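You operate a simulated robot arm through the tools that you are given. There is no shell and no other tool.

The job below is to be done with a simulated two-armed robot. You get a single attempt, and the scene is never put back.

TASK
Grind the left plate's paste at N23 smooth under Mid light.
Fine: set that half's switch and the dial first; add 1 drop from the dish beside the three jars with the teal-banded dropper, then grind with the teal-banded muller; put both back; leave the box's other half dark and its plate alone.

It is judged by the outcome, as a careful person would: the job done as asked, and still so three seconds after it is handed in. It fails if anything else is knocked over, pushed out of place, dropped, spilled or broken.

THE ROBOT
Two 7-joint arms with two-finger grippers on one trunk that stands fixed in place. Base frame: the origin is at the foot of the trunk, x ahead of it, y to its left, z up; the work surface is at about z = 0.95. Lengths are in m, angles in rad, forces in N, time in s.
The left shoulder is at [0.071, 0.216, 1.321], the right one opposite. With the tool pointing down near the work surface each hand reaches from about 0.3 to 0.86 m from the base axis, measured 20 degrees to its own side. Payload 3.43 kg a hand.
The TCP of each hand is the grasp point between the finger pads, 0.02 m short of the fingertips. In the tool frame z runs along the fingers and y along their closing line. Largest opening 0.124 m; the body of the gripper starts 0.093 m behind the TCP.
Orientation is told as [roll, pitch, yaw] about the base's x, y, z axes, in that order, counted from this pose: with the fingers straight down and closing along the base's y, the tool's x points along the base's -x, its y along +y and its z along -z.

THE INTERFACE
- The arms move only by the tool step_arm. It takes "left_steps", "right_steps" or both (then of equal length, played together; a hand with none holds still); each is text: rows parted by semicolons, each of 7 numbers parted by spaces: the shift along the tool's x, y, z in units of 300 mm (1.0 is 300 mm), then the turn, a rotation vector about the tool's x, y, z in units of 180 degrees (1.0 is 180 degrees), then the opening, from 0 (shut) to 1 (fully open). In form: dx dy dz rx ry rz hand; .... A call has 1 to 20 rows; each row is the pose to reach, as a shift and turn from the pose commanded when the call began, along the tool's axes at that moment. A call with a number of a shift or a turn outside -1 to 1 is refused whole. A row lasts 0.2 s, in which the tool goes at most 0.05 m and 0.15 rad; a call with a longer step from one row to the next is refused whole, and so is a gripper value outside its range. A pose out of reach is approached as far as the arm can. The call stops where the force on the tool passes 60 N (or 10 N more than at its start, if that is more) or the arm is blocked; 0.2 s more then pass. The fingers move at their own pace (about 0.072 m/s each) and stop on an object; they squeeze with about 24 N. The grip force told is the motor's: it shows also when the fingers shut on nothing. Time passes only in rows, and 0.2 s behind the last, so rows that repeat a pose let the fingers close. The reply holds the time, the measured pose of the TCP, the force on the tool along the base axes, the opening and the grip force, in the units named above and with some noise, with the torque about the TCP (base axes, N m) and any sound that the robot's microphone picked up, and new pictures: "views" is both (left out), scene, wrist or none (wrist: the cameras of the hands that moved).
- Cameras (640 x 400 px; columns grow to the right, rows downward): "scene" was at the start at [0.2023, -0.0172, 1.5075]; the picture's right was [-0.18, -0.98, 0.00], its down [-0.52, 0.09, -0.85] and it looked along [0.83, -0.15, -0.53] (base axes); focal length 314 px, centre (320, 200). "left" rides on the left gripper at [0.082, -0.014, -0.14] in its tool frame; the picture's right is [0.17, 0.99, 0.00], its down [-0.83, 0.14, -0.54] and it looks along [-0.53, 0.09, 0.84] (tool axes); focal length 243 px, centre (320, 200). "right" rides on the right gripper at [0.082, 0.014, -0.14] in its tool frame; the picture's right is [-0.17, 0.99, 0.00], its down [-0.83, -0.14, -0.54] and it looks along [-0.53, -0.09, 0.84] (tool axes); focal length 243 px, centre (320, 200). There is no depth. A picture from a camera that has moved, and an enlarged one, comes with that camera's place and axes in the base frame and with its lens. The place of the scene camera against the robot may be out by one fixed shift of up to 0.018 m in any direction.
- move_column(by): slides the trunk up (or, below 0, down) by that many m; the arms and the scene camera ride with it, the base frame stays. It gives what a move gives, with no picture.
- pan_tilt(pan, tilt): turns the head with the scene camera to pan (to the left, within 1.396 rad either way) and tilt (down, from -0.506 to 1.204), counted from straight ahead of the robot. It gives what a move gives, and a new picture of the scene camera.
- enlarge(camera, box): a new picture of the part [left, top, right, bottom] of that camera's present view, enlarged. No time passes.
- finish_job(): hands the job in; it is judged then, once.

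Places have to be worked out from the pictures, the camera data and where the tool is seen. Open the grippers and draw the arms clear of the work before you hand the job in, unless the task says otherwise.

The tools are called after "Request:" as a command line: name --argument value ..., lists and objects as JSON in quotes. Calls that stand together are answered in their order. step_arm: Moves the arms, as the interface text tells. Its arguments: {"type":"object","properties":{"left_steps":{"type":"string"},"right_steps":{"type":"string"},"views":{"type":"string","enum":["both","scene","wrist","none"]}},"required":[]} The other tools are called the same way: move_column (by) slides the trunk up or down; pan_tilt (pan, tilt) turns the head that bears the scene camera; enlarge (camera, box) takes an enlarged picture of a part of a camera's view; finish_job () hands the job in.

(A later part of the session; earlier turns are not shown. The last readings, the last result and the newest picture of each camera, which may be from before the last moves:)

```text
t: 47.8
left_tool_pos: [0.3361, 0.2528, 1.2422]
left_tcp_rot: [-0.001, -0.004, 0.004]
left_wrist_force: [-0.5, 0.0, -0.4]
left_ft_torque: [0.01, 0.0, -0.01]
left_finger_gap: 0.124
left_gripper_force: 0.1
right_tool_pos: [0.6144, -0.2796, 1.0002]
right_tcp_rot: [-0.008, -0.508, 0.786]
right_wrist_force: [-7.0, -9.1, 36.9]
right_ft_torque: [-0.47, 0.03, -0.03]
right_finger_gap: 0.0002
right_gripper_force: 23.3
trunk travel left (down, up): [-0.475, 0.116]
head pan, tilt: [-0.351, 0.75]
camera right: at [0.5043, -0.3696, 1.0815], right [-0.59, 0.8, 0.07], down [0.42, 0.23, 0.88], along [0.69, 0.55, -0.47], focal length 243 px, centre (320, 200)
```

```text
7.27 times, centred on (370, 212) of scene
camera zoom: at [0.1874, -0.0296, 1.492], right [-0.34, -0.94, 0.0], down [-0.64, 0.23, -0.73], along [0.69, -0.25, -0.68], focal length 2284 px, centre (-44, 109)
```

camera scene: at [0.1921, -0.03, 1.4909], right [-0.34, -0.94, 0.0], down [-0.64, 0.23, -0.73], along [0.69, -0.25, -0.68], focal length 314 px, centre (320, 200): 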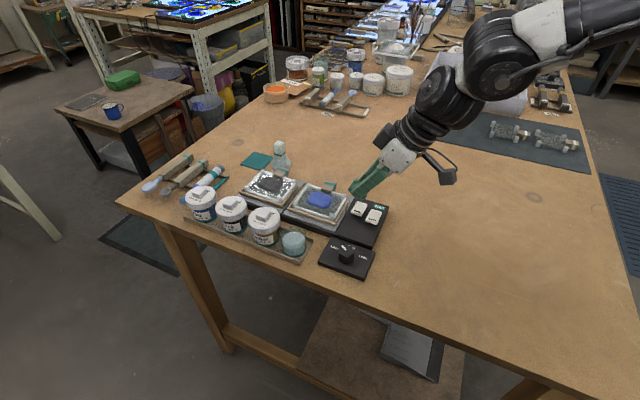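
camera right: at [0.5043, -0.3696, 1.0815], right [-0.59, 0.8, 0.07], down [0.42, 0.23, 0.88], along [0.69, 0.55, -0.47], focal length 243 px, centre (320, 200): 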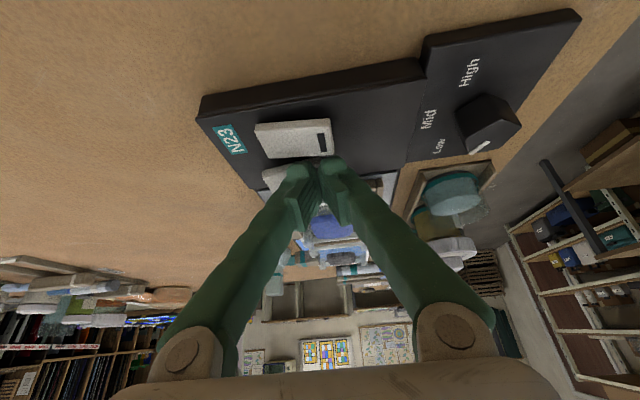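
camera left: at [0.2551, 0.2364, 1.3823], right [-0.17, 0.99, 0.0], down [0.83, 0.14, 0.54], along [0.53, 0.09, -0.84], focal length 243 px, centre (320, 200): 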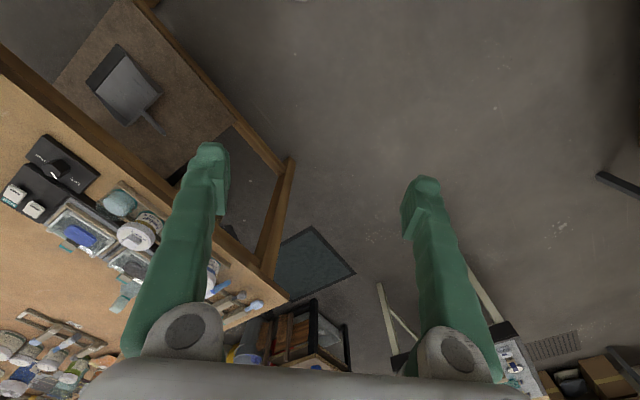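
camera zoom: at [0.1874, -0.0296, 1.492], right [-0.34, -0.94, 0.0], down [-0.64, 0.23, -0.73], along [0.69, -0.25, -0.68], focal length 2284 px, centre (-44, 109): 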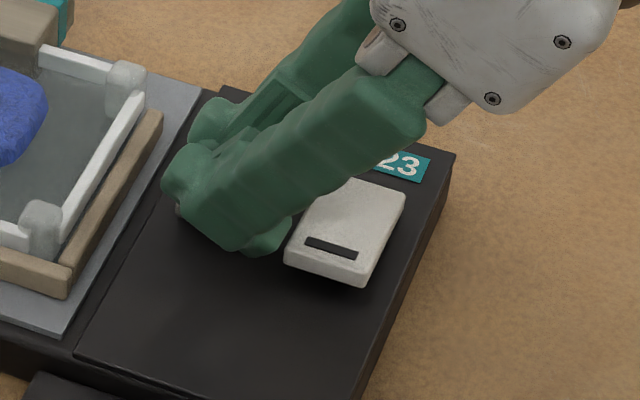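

Contact with 37 N. I lift and look whether the rocker has flipped and the light is on.

Request:
step_arm --right_steps "-0.032 0 -0.058 0 0 0 0; -0.064 0 -0.117 0 0 0 0; -0.096 0 -0.175 0 0 0 0" --views "both"

Request:
enlarge --camera "scene" --box '[340, 185, 400, 240]'

Request:
enlarge --camera "right" --box '[240, 50, 400, 180]'

```text
t: 48.6
left_tool_pos: [0.3408, 0.2512, 1.2398]
left_tcp_rot: [-0.003, 0.0, 0.005]
left_wrist_force: [0.0, 0.2, -0.7]
left_ft_torque: [0.01, 0.03, 0.01]
left_finger_gap: 0.1239
left_gripper_force: 0.0
right_tool_pos: [0.6148, -0.2803, 1.055]
right_tcp_rot: [-0.003, -0.499, 0.786]
right_wrist_force: [-0.7, -0.2, 0.0]
right_ft_torque: [0.01, -0.05, 0.02]
right_finger_gap: 0.0
right_gripper_force: 23.7
trunk travel left (down, up): [-0.475, 0.116]
head pan, tilt: [-0.351, 0.75]
camera scene: at [0.1926, -0.0295, 1.4908], right [-0.34, -0.94, 0.0], down [-0.64, 0.23, -0.73], along [0.69, -0.25, -0.68], focal length 314 px, centre (320, 200)
camera right: at [0.5062, -0.37, 1.1377], right [-0.59, 0.8, 0.08], down [0.43, 0.23, 0.87], along [0.68, 0.55, -0.48], focal length 243 px, centre (320, 200)
```

scene: 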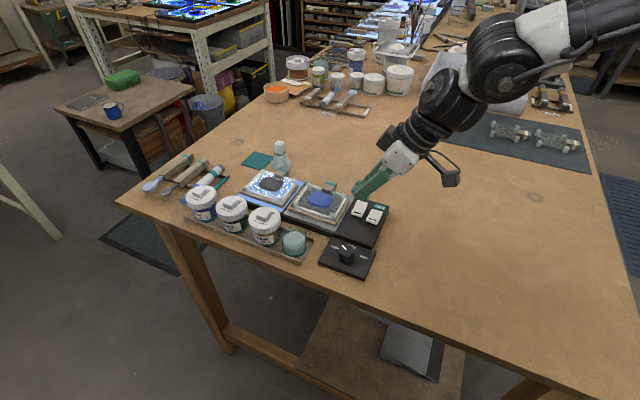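
right: 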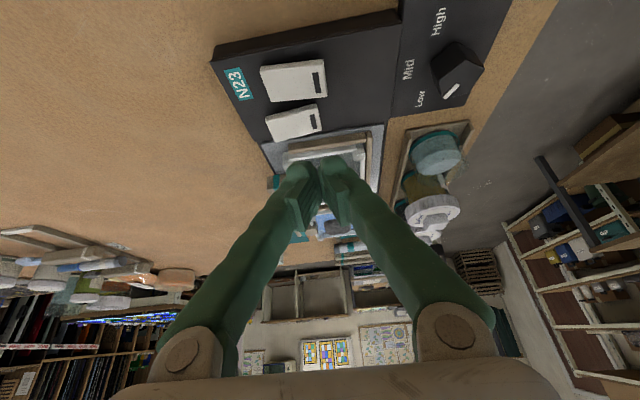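

```text
7.27 times, centred on (370, 212) of scene
camera zoom: at [0.1926, -0.0295, 1.4908], right [-0.34, -0.94, 0.0], down [-0.64, 0.23, -0.73], along [0.69, -0.25, -0.68], focal length 2284 px, centre (-44, 109)
```

zoom: 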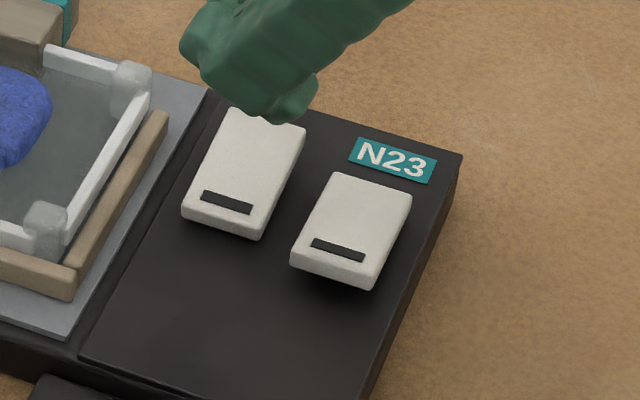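

```text
3.08 times, centred on (320, 115) of right
camera zoom: at [0.5062, -0.37, 1.1377], right [-0.59, 0.8, 0.08], down [0.43, 0.23, 0.87], along [0.68, 0.55, -0.48], focal length 746 px, centre (320, 462)
```

zoom: 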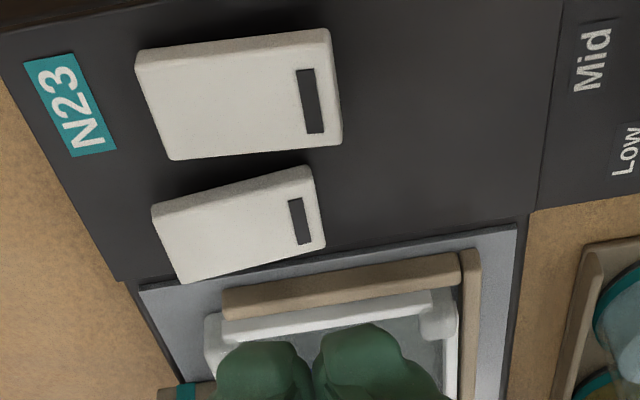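

The rocker flipped and the left plate seems to glow. I verify which half is lit.

Request:
enlarge --camera "scene" --box '[225, 150, 365, 250]'

Request:
enlarge --camera "scene" --box '[305, 225, 390, 285]'

```text
4.00 times, centred on (295, 200) of scene
camera zoom: at [0.1926, -0.0295, 1.4908], right [-0.34, -0.94, 0.0], down [-0.64, 0.23, -0.73], along [0.69, -0.25, -0.68], focal length 1256 px, centre (420, 200)
```

zoom: 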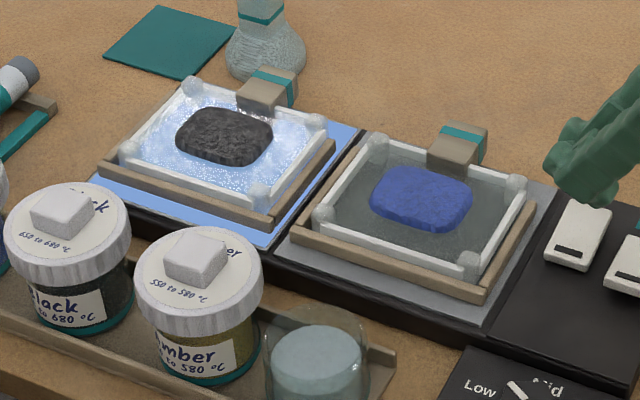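

```text
6.67 times, centred on (348, 255) of scene
camera zoom: at [0.1926, -0.0295, 1.4908], right [-0.34, -0.94, 0.0], down [-0.64, 0.23, -0.73], along [0.69, -0.25, -0.68], focal length 2094 px, centre (137, -167)
```

zoom: 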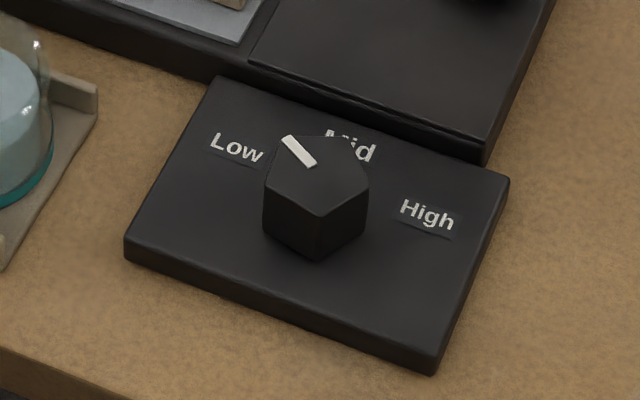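

Left half is lit, right is dark. Before the dial, I look at the left arm's posture, since the dial lies inward for the right arm.

Request:
pan_tilt --pan 0.9 --tilt 0.4

```text
t: 50.0
left_tool_pos: [0.3393, 0.2527, 1.2399]
left_tcp_rot: [0.0, -0.001, 0.004]
left_wrist_force: [-0.6, 0.3, -0.2]
left_ft_torque: [0.04, 0.01, 0.02]
left_finger_gap: 0.1239
left_gripper_force: 0.1
right_tool_pos: [0.6138, -0.2807, 1.0557]
right_tcp_rot: [-0.002, -0.501, 0.785]
right_wrist_force: [-0.5, 0.3, -0.8]
right_ft_torque: [-0.01, 0.01, 0.03]
right_finger_gap: 0.0
right_gripper_force: 23.8
trunk travel left (down, up): [-0.475, 0.116]
head pan, tilt: [0.901, 0.4]
camera scene: at [0.1716, 0.0712, 1.522], right [0.78, -0.62, 0.0], down [-0.24, -0.3, -0.92], along [0.57, 0.72, -0.39], focal length 314 px, centre (320, 200)
```

scene: 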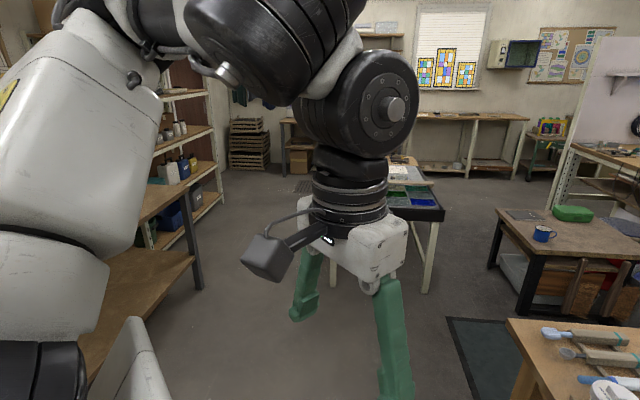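

Both arms sit elbow-high and outward. I test the right hand, tilted the same way, over the dial at about (0.525, -0.213), opening the fingers for a clear view.

Request:
step_arm --right_steps "-0.004 0.1 -0.042 0 0 0 0; -0.008 0.23 -0.084 0 0 0 0; -0.0122 0.3689 -0.1262 0 0 0 0.5; -0.0122 0.3689 -0.1262 0 0 0 1; -0.0122 0.3689 -0.1262 0 0 0 1; -0.0122 0.3689 -0.1262 0 0 0 1; -0.0122 0.3689 -0.1262 0 0 0 1" --views "wrist"

Request:
pan_tilt --pan -0.35 --tilt 0.8

```text
t: 51.6
left_tool_pos: [0.3403, 0.2505, 1.2398]
left_tcp_rot: [-0.001, 0.001, 0.005]
left_wrist_force: [0.7, 1.4, -0.7]
left_ft_torque: [0.0, -0.03, -0.02]
left_finger_gap: 0.1237
left_gripper_force: 0.1
right_tool_pos: [0.5258, -0.2131, 1.0895]
right_tcp_rot: [0.0, -0.501, 0.785]
right_wrist_force: [-0.3, 0.1, 0.5]
right_ft_torque: [0.0, -0.03, -0.03]
right_finger_gap: 0.1239
right_gripper_force: 0.1
trunk travel left (down, up): [-0.475, 0.116]
head pan, tilt: [0.901, 0.4]
camera right: at [0.4169, -0.303, 1.1724], right [-0.59, 0.8, 0.08], down [0.43, 0.23, 0.87], along [0.68, 0.55, -0.48], focal length 243 px, centre (320, 200)
```

right: 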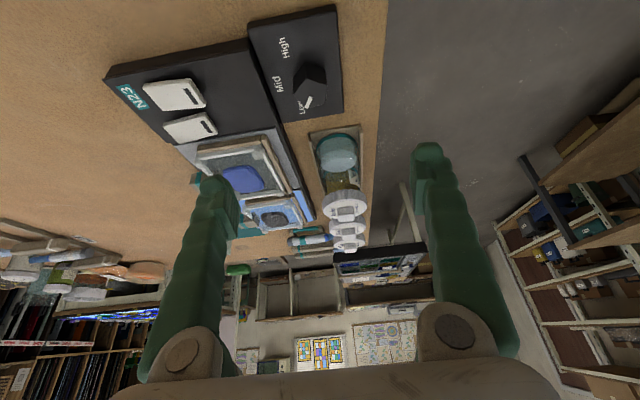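

```text
t: 53.0
left_tool_pos: [0.3396, 0.2523, 1.2408]
left_tcp_rot: [0.001, -0.001, 0.003]
left_wrist_force: [0.4, -0.2, 0.5]
left_ft_torque: [-0.02, -0.01, 0.01]
left_finger_gap: 0.1241
left_gripper_force: 0.1
right_tool_pos: [0.5259, -0.2137, 1.0903]
right_tcp_rot: [-0.001, -0.501, 0.785]
right_wrist_force: [0.4, -0.3, -0.5]
right_ft_torque: [-0.02, 0.0, -0.01]
right_finger_gap: 0.1239
right_gripper_force: 0.1
trunk travel left (down, up): [-0.475, 0.116]
head pan, tilt: [-0.351, 0.799]
camera scene: at [0.1899, -0.029, 1.4869], right [-0.34, -0.94, 0.0], down [-0.67, 0.25, -0.7], along [0.66, -0.24, -0.72], focal length 314 px, centre (320, 200)
```

scene: 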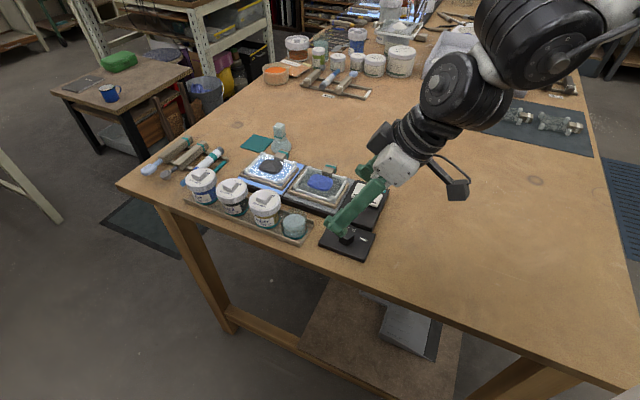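

Reached. I enlarge the wrist view of the knob to fix its place.

Request:
enlarge --camera "right" --box '[240, 10, 360, 130]'

Request:
enlarge --camera "scene" --box '[305, 190, 390, 270]'

```text
3.33 times, centred on (300, 70) of right
camera zoom: at [0.4168, -0.3026, 1.1725], right [-0.59, 0.8, 0.08], down [0.43, 0.23, 0.87], along [0.68, 0.55, -0.48], focal length 809 px, centre (387, 633)
```

zoom: 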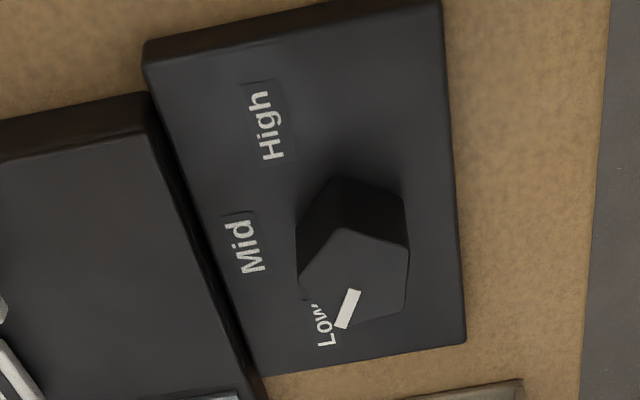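

```text
5.00 times, centred on (348, 230) of scene
camera zoom: at [0.1899, -0.029, 1.4869], right [-0.34, -0.94, 0.0], down [-0.67, 0.25, -0.7], along [0.66, -0.24, -0.72], focal length 1570 px, centre (182, 50)
```

zoom: 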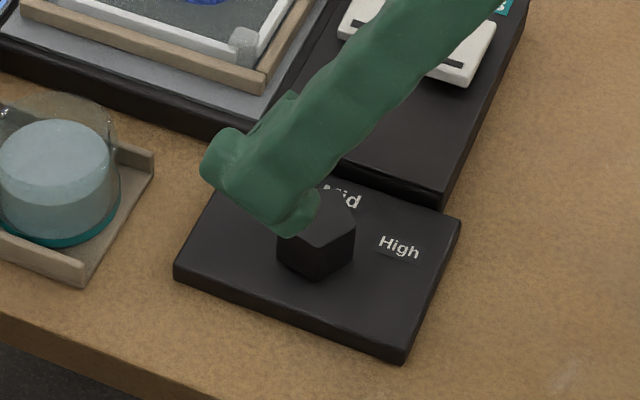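

The knob's top centre triangulates to about (0.528, -0.211, 0.981), the plate top to 0.957, the mark to 15° and Mid to −45°: so a 60° clockwise turn. At hover I test which hand yaws (69° down to 9°) the arm can hold here.

Request:
step_arm --right_steps "0 0 0 -0.0213 0 -0.039 1; 0 0 0 -0.0426 0 -0.078 1; 0 0 0 -0.0639 0 -0.117 1; 0 0 0 -0.0426 0 -0.078 1; 0 0 0 -0.0213 0 -0.039 1; 0 0 0 0 0 0 1; 0 0 0 0.0213 0 0.039 1; 0 0 0 0.0426 0 0.078 1; 0 0 0 0.0639 0 0.117 1; 0 0 0 0.08 0 0.1463 1; 0 0 0 0.0959 0 0.1755 1; 0 0 0 0.0959 0 0.1755 1" --views "none"

```text
t: 55.6
left_tool_pos: [0.3401, 0.2516, 1.2402]
left_tcp_rot: [0.001, -0.002, 0.004]
left_wrist_force: [-1.0, -0.7, -0.2]
left_ft_torque: [-0.03, -0.02, 0.02]
left_finger_gap: 0.124
left_gripper_force: 0.0
right_tool_pos: [0.5366, -0.223, 1.0878]
right_tcp_rot: [-0.001, -0.503, 0.152]
right_wrist_force: [-0.3, -0.6, 0.4]
right_ft_torque: [0.0, 0.02, 0.01]
right_finger_gap: 0.1241
right_gripper_force: 0.2
right hand out of reach, approached as far as the arm can: row 11, 12
trunk travel left (down, up): [-0.475, 0.116]
head pan, tilt: [-0.351, 0.799]
```

Yaw 69° to 15° holds; 9° does not. I test the other equivalent grip, yaw 105° down to 45°, at the hover.

Request:
step_arm --right_steps "0.0018 0.0453 -0.039 -0.0202 0 -0.0367 1; 0.0018 0.0453 -0.039 -0.0404 0 -0.0734 1; 0.0018 0.0453 -0.039 -0.0606 0 -0.1101 1; 0.0018 0.0453 -0.039 -0.0808 0 -0.1468 1; 0.0018 0.0453 -0.039 -0.101 0 -0.1835 1; 0.0018 0.0453 -0.039 -0.1212 0 -0.2202 1; 0.0018 0.0453 -0.039 -0.1414 0 -0.2569 1; 0.0018 0.0453 -0.039 -0.1615 0 -0.2935 1; 0.0018 0.0453 -0.039 -0.1808 0 -0.3286 1; 0.0018 0.0453 -0.039 -0.2 0 -0.3636 1; 0.0018 0.0453 -0.039 -0.2193 0 -0.3987 1; 0.0018 0.0453 -0.039 -0.2386 0 -0.4337 1; 0.0018 0.0453 -0.039 -0.2579 0 -0.4688 1" --views "wrist"

```text
t: 58.4
left_tool_pos: [0.3417, 0.2532, 1.2403]
left_tcp_rot: [-0.001, 0.0, 0.003]
left_wrist_force: [0.1, 0.1, 0.2]
left_ft_torque: [-0.01, 0.0, 0.0]
left_finger_gap: 0.1242
left_gripper_force: 0.0
right_tool_pos: [0.5277, -0.2105, 1.098]
right_tcp_rot: [0.002, -0.503, 1.838]
right_wrist_force: [-0.7, -0.2, 0.2]
right_ft_torque: [0.01, 0.01, 0.04]
right_finger_gap: 0.124
right_gripper_force: 0.0
trunk travel left (down, up): [-0.475, 0.116]
head pan, tilt: [-0.351, 0.799]
camera right: at [0.552, -0.3495, 1.1795], right [-0.99, -0.12, 0.08], down [0.01, 0.49, 0.87], along [-0.15, 0.86, -0.48], focal length 243 px, centre (320, 200)
```

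right: 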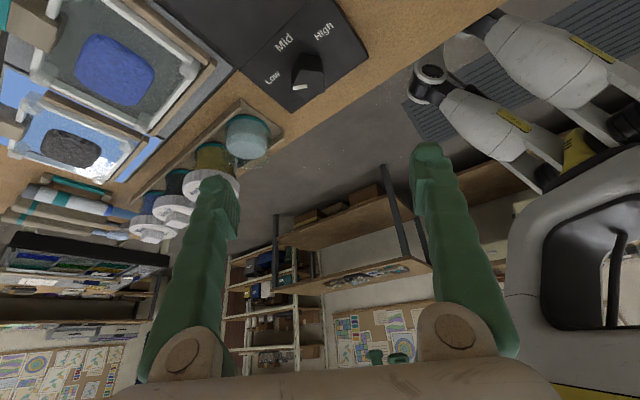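

Yaw 105° is comfortable. I take a close-up from this side to refine the knob's place before gripping.

Request:
enlarge --camera "right" --box '[240, 20, 380, 120]'

```text
4.00 times, centred on (310, 70) of right
camera zoom: at [0.552, -0.3495, 1.1795], right [-0.99, -0.12, 0.08], down [0.01, 0.49, 0.87], along [-0.15, 0.86, -0.48], focal length 970 px, centre (360, 720)
```

zoom: 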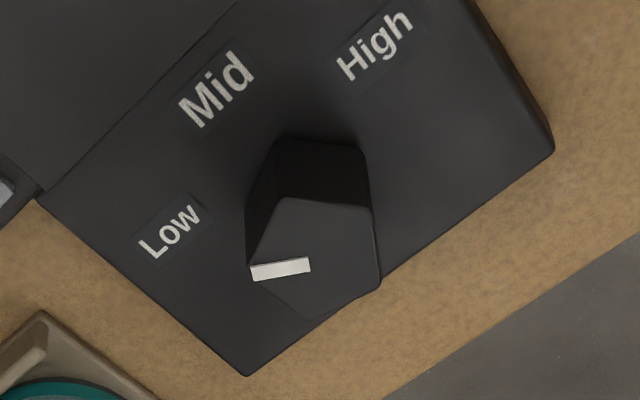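

Knob centre confirmed at (0.528, -0.210). I move to a pre-grasp above it with the fingers half open.

Request:
step_arm --right_steps "0.07 -0.001 0.092 0 0 0 0.7; 0.1353 -0.0026 0.1843 0 0 0 0.5; 0.1353 -0.0026 0.1843 0 0 0 0.5; 0.1353 -0.0026 0.1843 0 0 0 0.5" --views "wrist"

Request:
enlarge --camera "right" --box '[230, 60, 410, 210]'

Request:
enlarge --camera "scene" --box '[305, 190, 390, 270]'

```text
t: 59.4
left_tool_pos: [0.3405, 0.252, 1.2398]
left_tcp_rot: [-0.001, 0.0, 0.006]
left_wrist_force: [0.6, 0.2, -1.1]
left_ft_torque: [0.02, 0.04, 0.0]
left_finger_gap: 0.1239
left_gripper_force: 0.1
right_tool_pos: [0.5313, -0.219, 1.0291]
right_tcp_rot: [0.001, -0.501, 1.836]
right_wrist_force: [0.5, -0.1, -0.3]
right_ft_torque: [0.0, -0.01, -0.01]
right_finger_gap: 0.0623
right_gripper_force: 0.0
trunk travel left (down, up): [-0.475, 0.116]
head pan, tilt: [-0.351, 0.799]
camera right: at [0.5546, -0.3575, 1.1115], right [-0.99, -0.12, 0.08], down [0.01, 0.49, 0.87], along [-0.14, 0.86, -0.48], focal length 243 px, centre (320, 200)
```

right: 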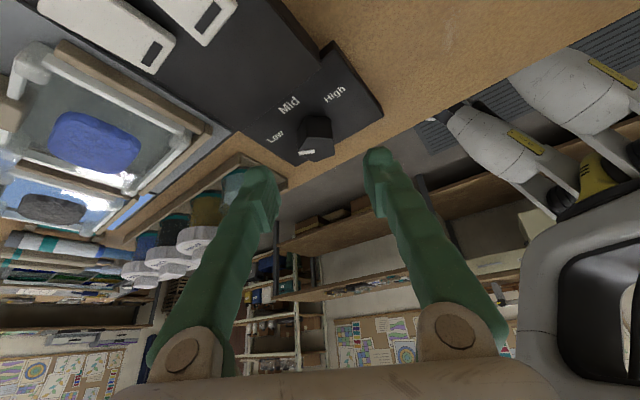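

```text
2.67 times, centred on (320, 135) of right
camera zoom: at [0.5546, -0.3575, 1.1115], right [-0.99, -0.12, 0.08], down [0.01, 0.49, 0.87], along [-0.14, 0.86, -0.48], focal length 647 px, centre (320, 373)
```

zoom: 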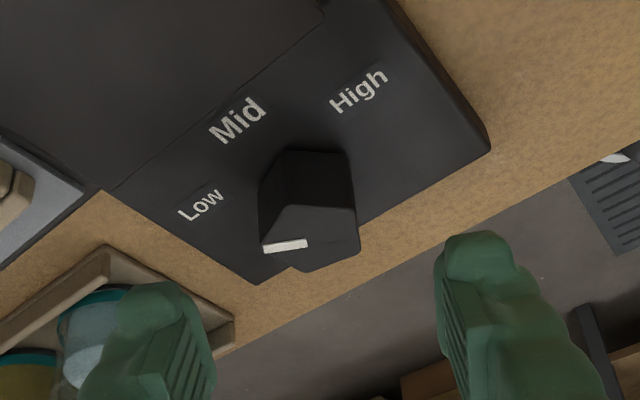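

```text
5.00 times, centred on (348, 230) of scene
camera zoom: at [0.1903, -0.0291, 1.4869], right [-0.34, -0.94, 0.0], down [-0.67, 0.25, -0.7], along [0.65, -0.24, -0.72], focal length 1570 px, centre (182, 50)
```

zoom: 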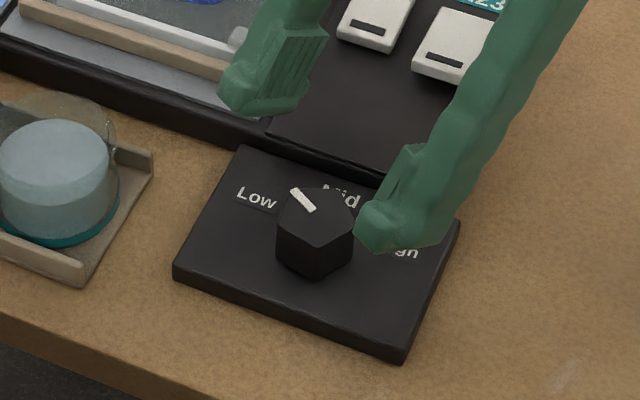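

Geometry looks right, with about 1 cm clearance to the box edge. I lower over the knob and watch the force.

Request:
step_arm --right_steps "0.0241 0 0.0438 0 0 0 0.5; 0.0482 0 0.0876 0 0 0 0.5; 0.069 0 0.1256 0 0 0 0.5" --views "wrist"

Request:
enlarge --camera "right" --box '[230, 60, 410, 210]'

Request:
enlarge --camera "scene" --box '[305, 190, 390, 270]'

```text
t: 60.2
left_tool_pos: [0.3394, 0.2525, 1.2401]
left_tcp_rot: [0.001, 0.001, 0.006]
left_wrist_force: [-0.1, 0.0, 0.0]
left_ft_torque: [-0.02, 0.03, -0.04]
left_finger_gap: 0.124
left_gripper_force: 0.1
right_tool_pos: [0.5292, -0.2189, 0.986]
right_tcp_rot: [0.003, -0.502, 1.837]
right_wrist_force: [-0.3, 0.1, -0.4]
right_ft_torque: [-0.02, 0.0, 0.0]
right_finger_gap: 0.0622
right_gripper_force: 0.0
trunk travel left (down, up): [-0.475, 0.116]
head pan, tilt: [-0.351, 0.799]
camera right: at [0.5539, -0.3583, 1.0683], right [-0.99, -0.12, 0.08], down [0.01, 0.49, 0.87], along [-0.14, 0.86, -0.48], focal length 243 px, centre (320, 200)
```

right: 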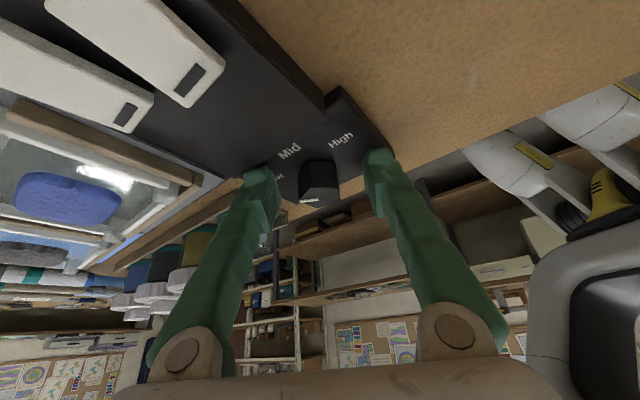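

```text
2.67 times, centred on (320, 135) of right
camera zoom: at [0.5539, -0.3583, 1.0683], right [-0.99, -0.12, 0.08], down [0.01, 0.49, 0.87], along [-0.14, 0.86, -0.48], focal length 647 px, centre (320, 373)
```

zoom: 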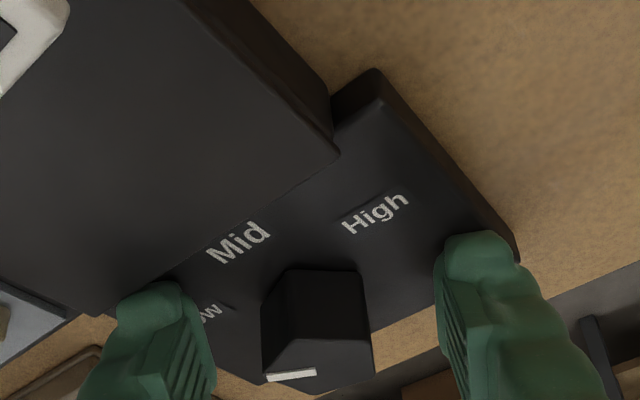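

```text
5.00 times, centred on (348, 230) of scene
camera zoom: at [0.19, -0.0292, 1.4869], right [-0.34, -0.94, 0.0], down [-0.67, 0.25, -0.7], along [0.65, -0.24, -0.72], focal length 1570 px, centre (182, 50)
```

zoom: 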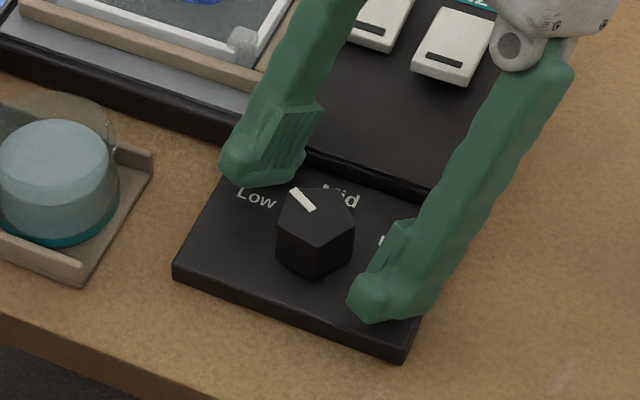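

The knob lies between the pads near TCP. I shift 3 mm along the closing line to centre it and close the fingers.

Request:
step_arm --right_steps "0 -0.01 0 0 0 0 0.4; 0 -0.01 0 0 0 0 0.2; 0 -0.01 0 0 0 0 0.2; 0 -0.01 0 0 0 0 0.2" --views "wrist"

Request:
enlarge --camera "scene" --box '[305, 190, 390, 270]'

```text
t: 61.2
left_tool_pos: [0.3407, 0.2522, 1.2401]
left_tcp_rot: [-0.001, -0.001, 0.003]
left_wrist_force: [0.0, 0.1, -0.5]
left_ft_torque: [0.02, -0.01, 0.02]
left_finger_gap: 0.124
left_gripper_force: 0.0
right_tool_pos: [0.5318, -0.2188, 0.9866]
right_tcp_rot: [0.001, -0.504, 1.837]
right_wrist_force: [-4.8, -0.7, -3.8]
right_ft_torque: [-0.05, 0.08, 0.03]
right_finger_gap: 0.029
right_gripper_force: 45.6
trunk travel left (down, up): [-0.475, 0.116]
head pan, tilt: [-0.351, 0.799]
camera right: at [0.5558, -0.3581, 1.0679], right [-0.99, -0.12, 0.08], down [0.01, 0.49, 0.87], along [-0.14, 0.86, -0.48], focal length 243 px, centre (320, 200)
```

right: 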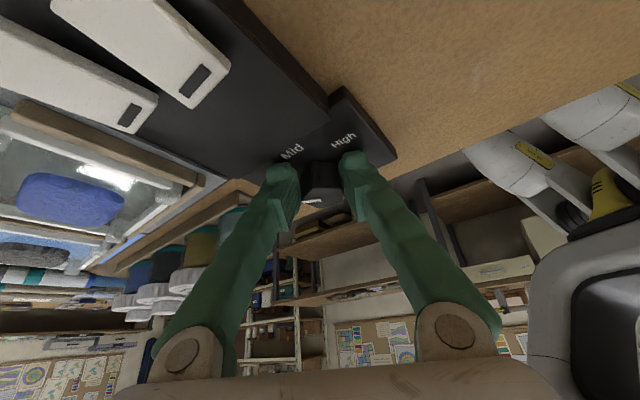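

```text
5.00 times, centred on (348, 230) of scene
camera zoom: at [0.1896, -0.0292, 1.4869], right [-0.34, -0.94, 0.0], down [-0.67, 0.25, -0.7], along [0.65, -0.24, -0.72], focal length 1570 px, centre (182, 50)
```

zoom: 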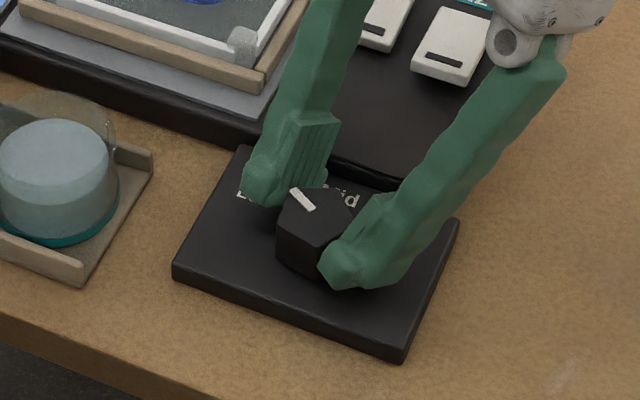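

Gripped at 29 mm width. I turn clockwise around the knob's axis, half way first, watching force and torque.

Request:
step_arm --right_steps "0.0001 0.0042 0 0.0214 0 0.0389 0.2; -0.0003 0.0084 0.0001 0.0428 0 0.0779 0.2; -0.0012 0.0126 0.0007 0.0643 0 0.1168 0.2; -0.0026 0.0165 0.0014 0.0857 0 0.1558 0.2" --views "none"

Request:
enlarge --camera "scene" --box '[305, 190, 390, 270]'

```text
t: 62.2
left_tool_pos: [0.3401, 0.2517, 1.24]
left_tcp_rot: [-0.001, -0.002, 0.005]
left_wrist_force: [1.2, -0.1, -0.9]
left_ft_torque: [-0.03, 0.02, 0.0]
left_finger_gap: 0.1239
left_gripper_force: 0.0
right_tool_pos: [0.5263, -0.2194, 0.9863]
right_tcp_rot: [0.004, -0.501, 1.276]
right_wrist_force: [-9.1, -0.6, -10.6]
right_ft_torque: [0.34, -0.22, 0.08]
right_finger_gap: 0.0291
right_gripper_force: 45.0
trunk travel left (down, up): [-0.475, 0.116]
head pan, tilt: [-0.351, 0.799]
```

```text
5.00 times, centred on (348, 230) of scene
camera zoom: at [0.1894, -0.0295, 1.4869], right [-0.34, -0.94, 0.0], down [-0.67, 0.25, -0.7], along [0.66, -0.24, -0.72], focal length 1570 px, centre (182, 50)
```

zoom: 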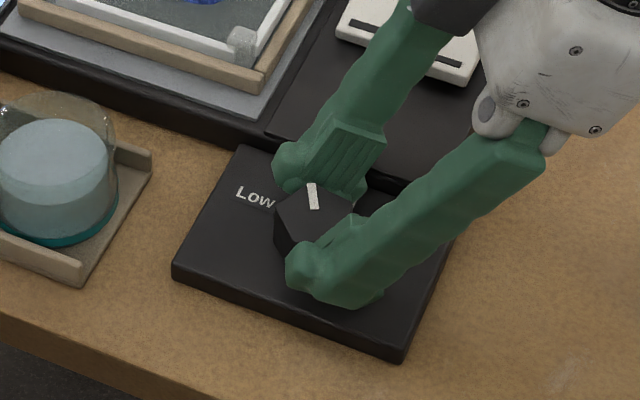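

The knob follows. I turn the remaining 28°.

Request:
step_arm --right_steps "0.0001 0.0043 0 0.0213 0 0.039 0.2; -0.0002 0.0085 0 0.0427 0 0.078 0.2; -0.0011 0.0126 0.0006 0.064 0 0.117 0.2; -0.0018 0.0146 0.001 0.0747 0 0.1364 0.2; -0.0018 0.0146 0.001 0.0747 0 0.1364 0.2" --views "none"

Request:
enlarge --camera "scene" --box '[305, 190, 390, 270]'

```text
t: 63.4
left_tool_pos: [0.3389, 0.2513, 1.2421]
left_tcp_rot: [-0.002, -0.003, 0.005]
left_wrist_force: [-0.4, 0.1, 0.1]
left_ft_torque: [-0.03, -0.02, 0.01]
left_finger_gap: 0.1239
left_gripper_force: 0.1
right_tool_pos: [0.5226, -0.2169, 0.9859]
right_tcp_rot: [0.001, -0.5, 0.789]
right_wrist_force: [-15.1, -3.4, -12.0]
right_ft_torque: [-0.24, 0.39, 0.1]
right_finger_gap: 0.029
right_gripper_force: 44.8
trunk travel left (down, up): [-0.475, 0.116]
head pan, tilt: [-0.351, 0.799]
```

```text
5.00 times, centred on (348, 230) of scene
camera zoom: at [0.1889, -0.0299, 1.487], right [-0.34, -0.94, 0.0], down [-0.67, 0.25, -0.7], along [0.66, -0.24, -0.72], focal length 1570 px, centre (182, 50)
```

zoom: 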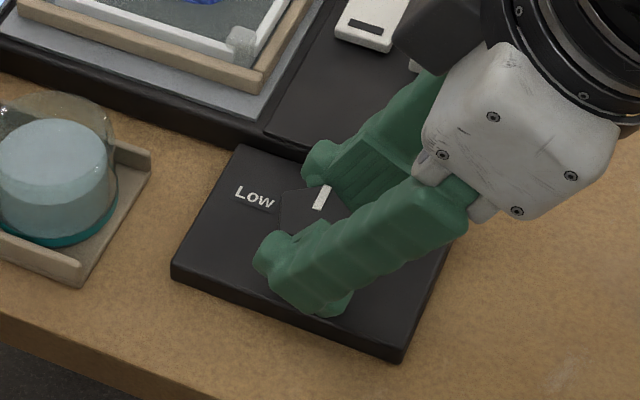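

The mark now points at Mid. I open the fingers and lift clear to check.

Request:
step_arm --right_steps "0 0 0 0 0 0 0.35; 0 0 0 0 0 0 0.5; 0 0 0 0 0 0 0.5; -0.064 0 -0.117 0 0 0 0.5; -0.128 0 -0.234 0 0 0 0.5; -0.192 0 -0.351 0 0 0 0.8" --views "wrist"

Request:
enlarge --camera "scene" --box '[305, 190, 390, 270]'

Request:
enlarge --camera "right" --box '[240, 10, 380, 130]'

```text
t: 64.8
left_tool_pos: [0.3401, 0.2527, 1.2404]
left_tcp_rot: [0.0, -0.001, 0.005]
left_wrist_force: [0.3, 0.2, 0.2]
left_ft_torque: [0.02, 0.0, 0.0]
left_finger_gap: 0.1242
left_gripper_force: 0.1
right_tool_pos: [0.5228, -0.2172, 1.1051]
right_tcp_rot: [0.001, -0.501, 0.788]
right_wrist_force: [0.6, 0.0, 0.7]
right_ft_torque: [-0.03, 0.01, 0.01]
right_finger_gap: 0.0993
right_gripper_force: 0.1
trunk travel left (down, up): [-0.475, 0.116]
head pan, tilt: [-0.351, 0.799]
camera right: at [0.415, -0.308, 1.1883], right [-0.6, 0.8, 0.08], down [0.43, 0.23, 0.87], along [0.68, 0.56, -0.48], focal length 243 px, centre (320, 200)
```

right: 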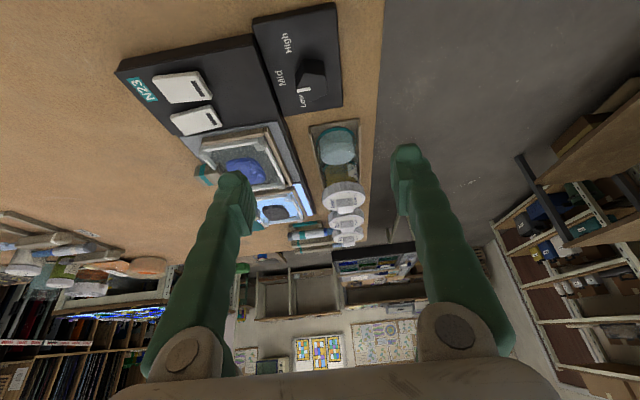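

```text
5.00 times, centred on (348, 230) of scene
camera zoom: at [0.1892, -0.029, 1.487], right [-0.34, -0.94, 0.0], down [-0.67, 0.25, -0.7], along [0.66, -0.24, -0.72], focal length 1570 px, centre (182, 50)
```

zoom: 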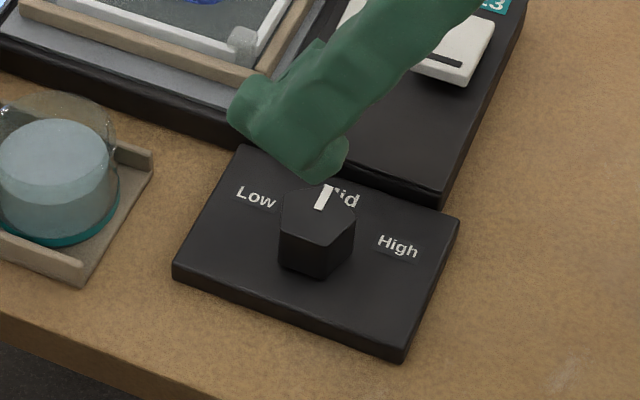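

```text
3.33 times, centred on (310, 70) of right
camera zoom: at [0.415, -0.308, 1.1883], right [-0.6, 0.8, 0.08], down [0.43, 0.23, 0.87], along [0.68, 0.56, -0.48], focal length 809 px, centre (353, 633)
```

zoom: 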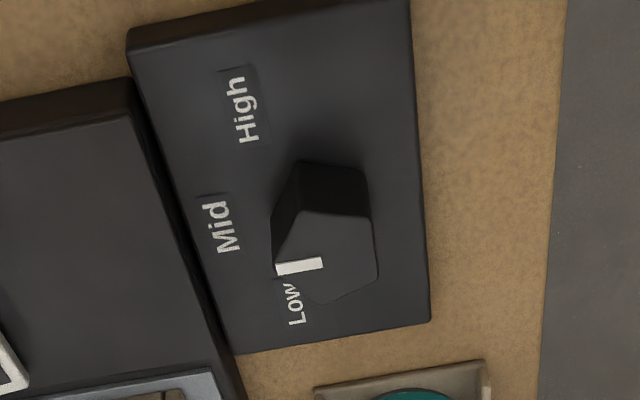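

The knob's mark is now at about −42°, i.e. on Mid. Next the dropper: I draw the right arm back to the right and bring the left hand forward, tilted toward the right (yaw −45°, pitch −0.5), to look at the rack.

Request:
step_arm --left_steps "-0.1 -0.039 0.019 0.0089 -0.0216 0.035 1; -0.2 -0.078 0.038 0.0179 -0.0431 0.0699 1; -0.3 -0.117 0.057 0.0268 -0.0647 0.1049 1; -0.4 -0.156 0.076 0.0357 -0.0862 0.1398 1; -0.5 -0.195 0.095 0.0446 -0.1078 0.1748 1; -0.6 -0.234 0.114 0.0536 -0.1293 0.2097 1; -0.7 -0.273 0.133 0.0625 -0.1509 0.2447 1; -0.7 -0.273 0.133 0.0625 -0.1509 0.2447 1" --right_steps "0.054 -0.0368 -0.0811 0 0 0 1; 0.1079 -0.0737 -0.1622 0 0 0 1; 0.1619 -0.1105 -0.2433 0 0 0 1; 0.2159 -0.1473 -0.3245 0 0 0 1; 0.2699 -0.1841 -0.4056 0 0 0 1; 0.3238 -0.221 -0.4867 0 0 0 1; 0.3778 -0.2578 -0.5678 0 0 0 1; 0.3778 -0.2578 -0.5678 0 0 0 1" --views "both"

```text
t: 66.6
left_tool_pos: [0.3437, 0.0189, 1.1956]
left_tcp_rot: [-0.021, -0.452, -0.696]
left_wrist_force: [0.2, 0.3, -0.3]
left_ft_torque: [-0.06, 0.0, -0.04]
left_finger_gap: 0.1241
left_gripper_force: 0.2
left hand out of reach, approached as far as the arm can: row 1, 2, 3, 4, 5, 6, 7, 8
right_tool_pos: [0.4499, -0.3985, 1.1999]
right_tcp_rot: [0.002, -0.499, 0.791]
right_wrist_force: [-0.9, 0.9, -0.3]
right_ft_torque: [-0.05, -0.02, 0.0]
right_finger_gap: 0.1238
right_gripper_force: 0.0
trunk travel left (down, up): [-0.475, 0.116]
head pan, tilt: [-0.351, 0.799]
camera scene: at [0.1904, -0.0262, 1.4869], right [-0.34, -0.94, 0.0], down [-0.67, 0.24, -0.7], along [0.65, -0.24, -0.72], focal length 314 px, centre (320, 200)
camera right: at [0.3431, -0.489, 1.283], right [-0.6, 0.8, 0.08], down [0.43, 0.24, 0.87], along [0.68, 0.56, -0.48], focal length 243 px, centre (320, 200)
camera left: at [0.2337, 0.0994, 1.2876], right [0.53, 0.85, -0.09], down [0.49, -0.21, 0.84], along [0.7, -0.49, -0.53], focal length 243 px, centre (320, 200)
```

scene: 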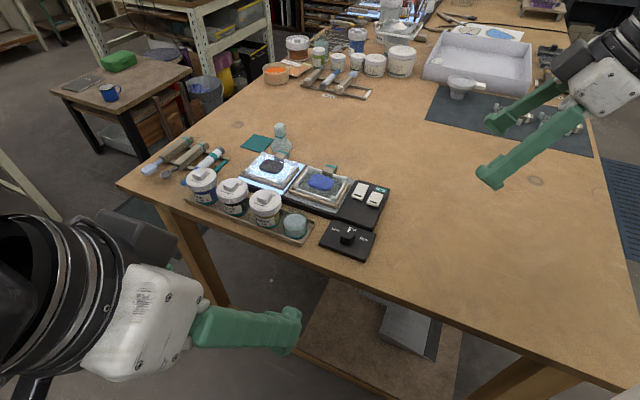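
right: 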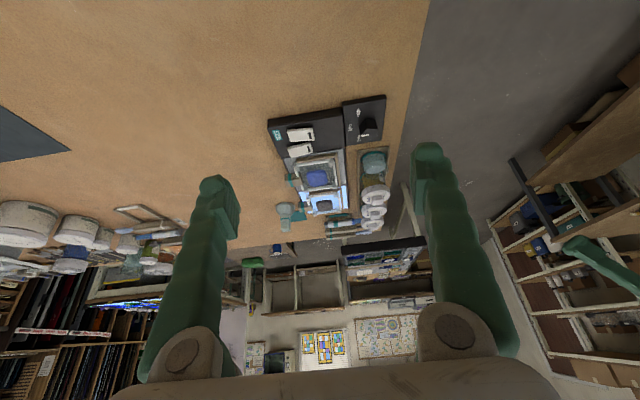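
left: 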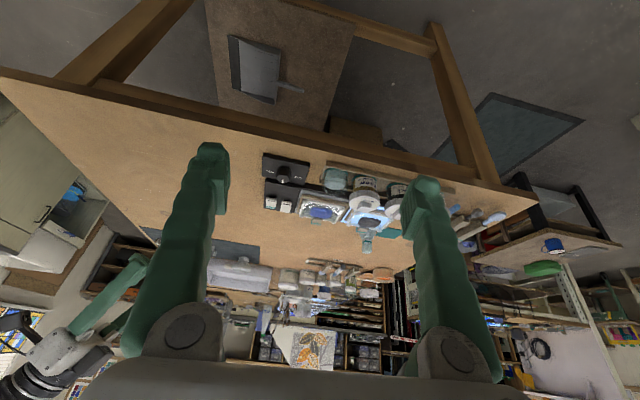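

The left hand could not follow outward, but it is now further inward. I probe moving it straight forward from here.

Request:
step_arm --left_steps "-0.07 0.07 0.04 0 0 0 1; -0.14 0.14 0.08 0 0 0 1; -0.21 0.21 0.12 0 0 0 1; -0.28 0.28 0.16 0 0 0 1; -0.28 0.28 0.16 0 0 0 1" --views "none"

Request:
pan_tilt --pan 0.7 --tilt 0.5

```text
t: 67.8
left_tool_pos: [0.3498, 0.0175, 1.1959]
left_tcp_rot: [-0.018, -0.454, -0.692]
left_wrist_force: [-0.3, 0.3, -0.4]
left_ft_torque: [0.0, -0.01, 0.02]
left_finger_gap: 0.1238
left_gripper_force: 0.1
left hand out of reach, approached as far as the arm can: row 1, 2, 3, 4, 5
right_tool_pos: [0.451, -0.4, 1.2]
right_tcp_rot: [0.0, -0.501, 0.789]
right_wrist_force: [1.0, 0.0, 0.1]
right_ft_torque: [-0.05, -0.04, -0.02]
right_finger_gap: 0.1238
right_gripper_force: 0.0
trunk travel left (down, up): [-0.475, 0.116]
head pan, tilt: [-0.351, 0.799]
```

```text
t: 69.1
left_tool_pos: [0.3524, 0.0175, 1.1953]
left_tcp_rot: [-0.017, -0.452, -0.693]
left_wrist_force: [-1.0, 0.7, -0.7]
left_ft_torque: [0.0, -0.03, -0.01]
left_finger_gap: 0.124
left_gripper_force: 0.0
right_tool_pos: [0.4493, -0.4004, 1.1996]
right_tcp_rot: [0.0, -0.501, 0.789]
right_wrist_force: [0.2, -0.1, 0.6]
right_ft_torque: [0.01, 0.03, 0.02]
right_finger_gap: 0.1239
right_gripper_force: 0.2
trunk travel left (down, up): [-0.475, 0.116]
head pan, tilt: [0.7, 0.499]
camera scene: at [0.1839, 0.0571, 1.5128], right [0.64, -0.77, 0.0], down [-0.37, -0.31, -0.88], along [0.67, 0.57, -0.48], focal length 314 px, centre (320, 200)
```

scene: 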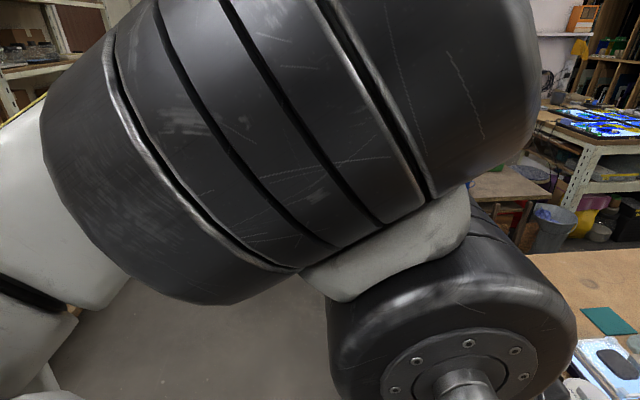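

The left arm is folded into a corner of its joint range. I return it to its original starting pose, from where it had room, and then probe forward.

Request:
step_arm --left_steps "-0.0079 0.0157 -0.046 -0.0083 0.023 -0.0361 1; -0.0158 0.0313 -0.092 -0.0166 0.046 -0.0722 1; -0.0237 0.047 -0.138 -0.0249 0.069 -0.1084 1; -0.0316 0.0626 -0.184 -0.0332 0.092 -0.1445 1; -0.0395 0.0783 -0.23 -0.0415 0.115 -0.1806 1; -0.0474 0.0939 -0.276 -0.0498 0.138 -0.2167 1; -0.0474 0.0939 -0.276 -0.0498 0.138 -0.2167 1" --views "none"

Request:
step_arm --left_steps "-0.1 0 0.05 0 0 0 1; -0.2 0 0.1 0 0 0 1; -0.3 0 0.15 0 0 0 1; -0.4 0 0.2 0 0 0 1; -0.5 0 0.25 0 0 0 1; -0.6 0 0.3 0 0 0 1" --views "none"

```text
t: 70.7
left_tool_pos: [0.354, 0.0536, 1.2716]
left_tcp_rot: [-0.011, 0.014, -0.011]
left_wrist_force: [-0.3, -0.4, 0.3]
left_ft_torque: [0.02, -0.03, -0.01]
left_finger_gap: 0.1239
left_gripper_force: 0.0
right_tool_pos: [0.45, -0.4001, 1.1995]
right_tcp_rot: [0.001, -0.502, 0.789]
right_wrist_force: [0.9, -0.5, 0.9]
right_ft_torque: [0.04, 0.02, 0.01]
right_finger_gap: 0.1239
right_gripper_force: 0.0
trunk travel left (down, up): [-0.475, 0.116]
head pan, tilt: [0.7, 0.499]
```

```text
t: 72.1
left_tool_pos: [0.5358, 0.0502, 1.1788]
left_tcp_rot: [-0.013, 0.013, -0.013]
left_wrist_force: [0.7, 0.1, 0.4]
left_ft_torque: [-0.02, 0.03, 0.01]
left_finger_gap: 0.124
left_gripper_force: 0.0
right_tool_pos: [0.4509, -0.4007, 1.2]
right_tcp_rot: [0.003, -0.502, 0.789]
right_wrist_force: [-0.1, 0.0, 0.1]
right_ft_torque: [0.0, 0.0, 0.02]
right_finger_gap: 0.1243
right_gripper_force: 0.1
trunk travel left (down, up): [-0.475, 0.116]
head pan, tilt: [0.7, 0.499]
```

The left arm moves forward freely from there. I continue forward toward the rack at a safe height and look.

Request:
step_arm --left_steps "-0.1 0 0.03 0 0 0 1; -0.2 0 0.06 0 0 0 1; -0.3 0 0.09 0 0 0 1; -0.4 0 0.12 0 0 0 1; -0.5 0 0.14 0 0 0 1; -0.6 0 0.16 0 0 0 1" --views "wrist"

Request:
pan_tilt --pan 0.0 --tilt 0.65

```text
t: 73.7
left_tool_pos: [0.6415, 0.0515, 1.1662]
left_tcp_rot: [-0.086, -0.006, 0.062]
left_wrist_force: [0.3, -0.7, 0.8]
left_ft_torque: [0.02, 0.0, 0.02]
left_finger_gap: 0.1243
left_gripper_force: 0.0
left hand out of reach, approached as far as the arm can: row 3, 4, 5, 6
right_tool_pos: [0.4504, -0.3998, 1.1999]
right_tcp_rot: [0.001, -0.501, 0.788]
right_wrist_force: [-0.6, 0.5, 0.7]
right_ft_torque: [-0.02, 0.01, 0.04]
right_finger_gap: 0.1241
right_gripper_force: 0.1
trunk travel left (down, up): [-0.475, 0.116]
head pan, tilt: [0.7, 0.499]
stopped in row 6 (left hand): the arm was blocked; the commanded pose is now the measured one
camera left: at [0.558, 0.0463, 1.3064], right [-0.22, 0.97, -0.09], down [0.81, 0.24, 0.53], along [0.54, 0.05, -0.84], focal length 243 px, centre (320, 200)
```

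left: 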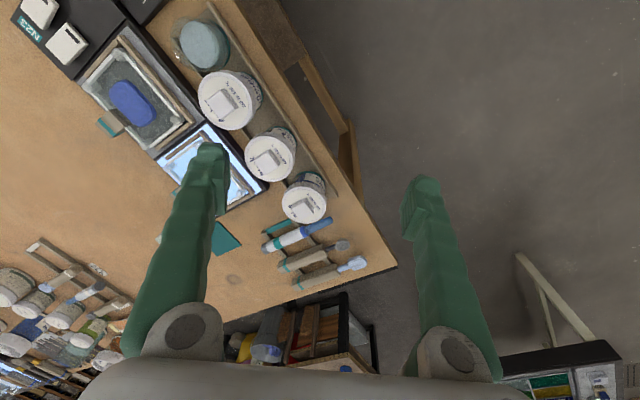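

```text
t: 74.8
left_tool_pos: [0.6395, 0.0512, 1.1659]
left_tcp_rot: [-0.085, -0.007, 0.059]
left_wrist_force: [0.2, -0.2, -0.3]
left_ft_torque: [-0.01, -0.01, -0.01]
left_finger_gap: 0.1241
left_gripper_force: 0.0
right_tool_pos: [0.4512, -0.3999, 1.1999]
right_tcp_rot: [0.001, -0.501, 0.789]
right_wrist_force: [0.4, 0.0, 1.0]
right_ft_torque: [0.0, -0.02, 0.01]
right_finger_gap: 0.124
right_gripper_force: 0.1
trunk travel left (down, up): [-0.475, 0.116]
head pan, tilt: [0.0, 0.649]
camera scene: at [0.2011, -0.0013, 1.4995], right [0.0, -1.0, 0.0], down [-0.6, 0.0, -0.8], along [0.8, 0.0, -0.6], focal length 314 px, centre (320, 200)
```

scene: 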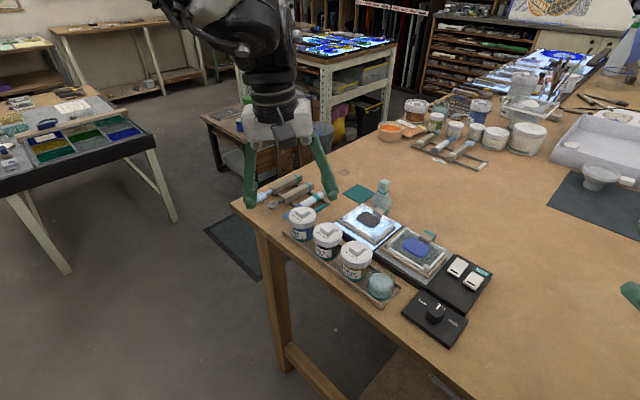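

The left camera now sees the dropper rack, plate and muller well. I enlarge for exact places.

Request:
enlarge --camera "left" --box '[240, 190, 390, 300]'

Request:
enlarge --camera "left" --box '[60, 20, 280, 200]'

Request:
enlarge --camera "scene" --box '[250, 165, 410, 275]'

```text
3.64 times, centred on (315, 245) of left
camera zoom: at [0.5574, 0.0457, 1.3063], right [-0.22, 0.97, -0.09], down [0.81, 0.23, 0.53], along [0.54, 0.05, -0.84], focal length 882 px, centre (338, 36)
```

zoom: 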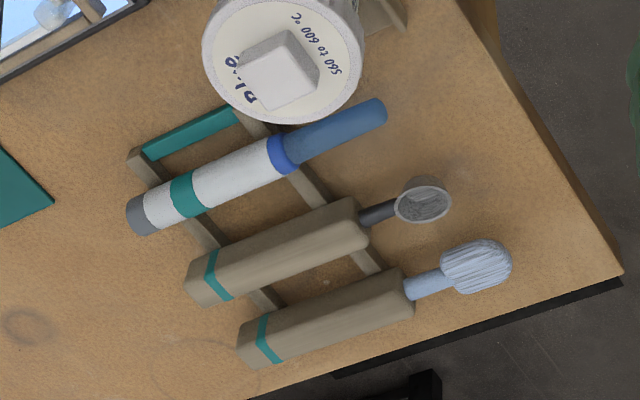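

```text
2.22 times, centred on (170, 110) of left
camera zoom: at [0.5574, 0.0457, 1.3063], right [-0.22, 0.97, -0.09], down [0.81, 0.23, 0.53], along [0.54, 0.05, -0.84], focal length 539 px, centre (653, 400)
```

zoom: 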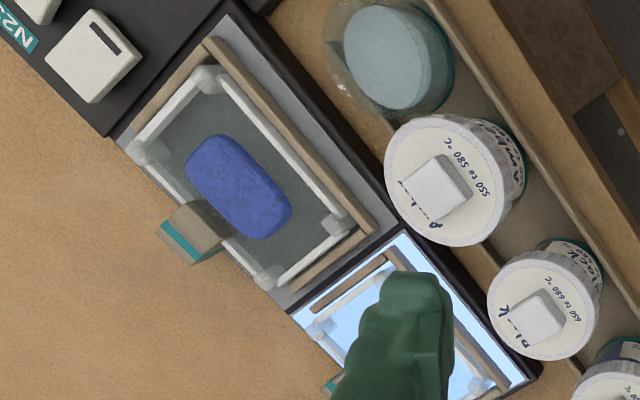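

```text
3.64 times, centred on (330, 220) of scene
camera zoom: at [0.2011, -0.0013, 1.4995], right [0.0, -1.0, 0.0], down [-0.6, 0.0, -0.8], along [0.8, 0.0, -0.6], focal length 1142 px, centre (284, 127)
```

zoom: 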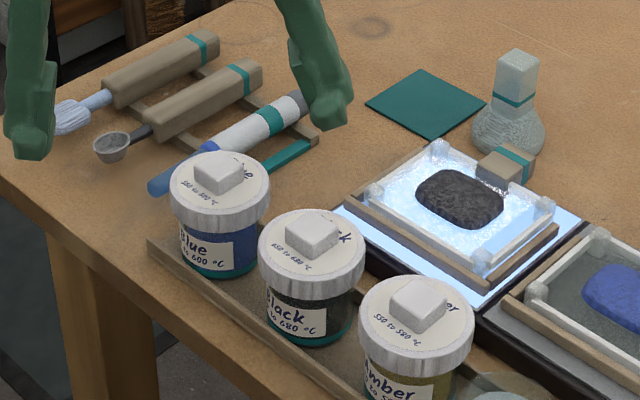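

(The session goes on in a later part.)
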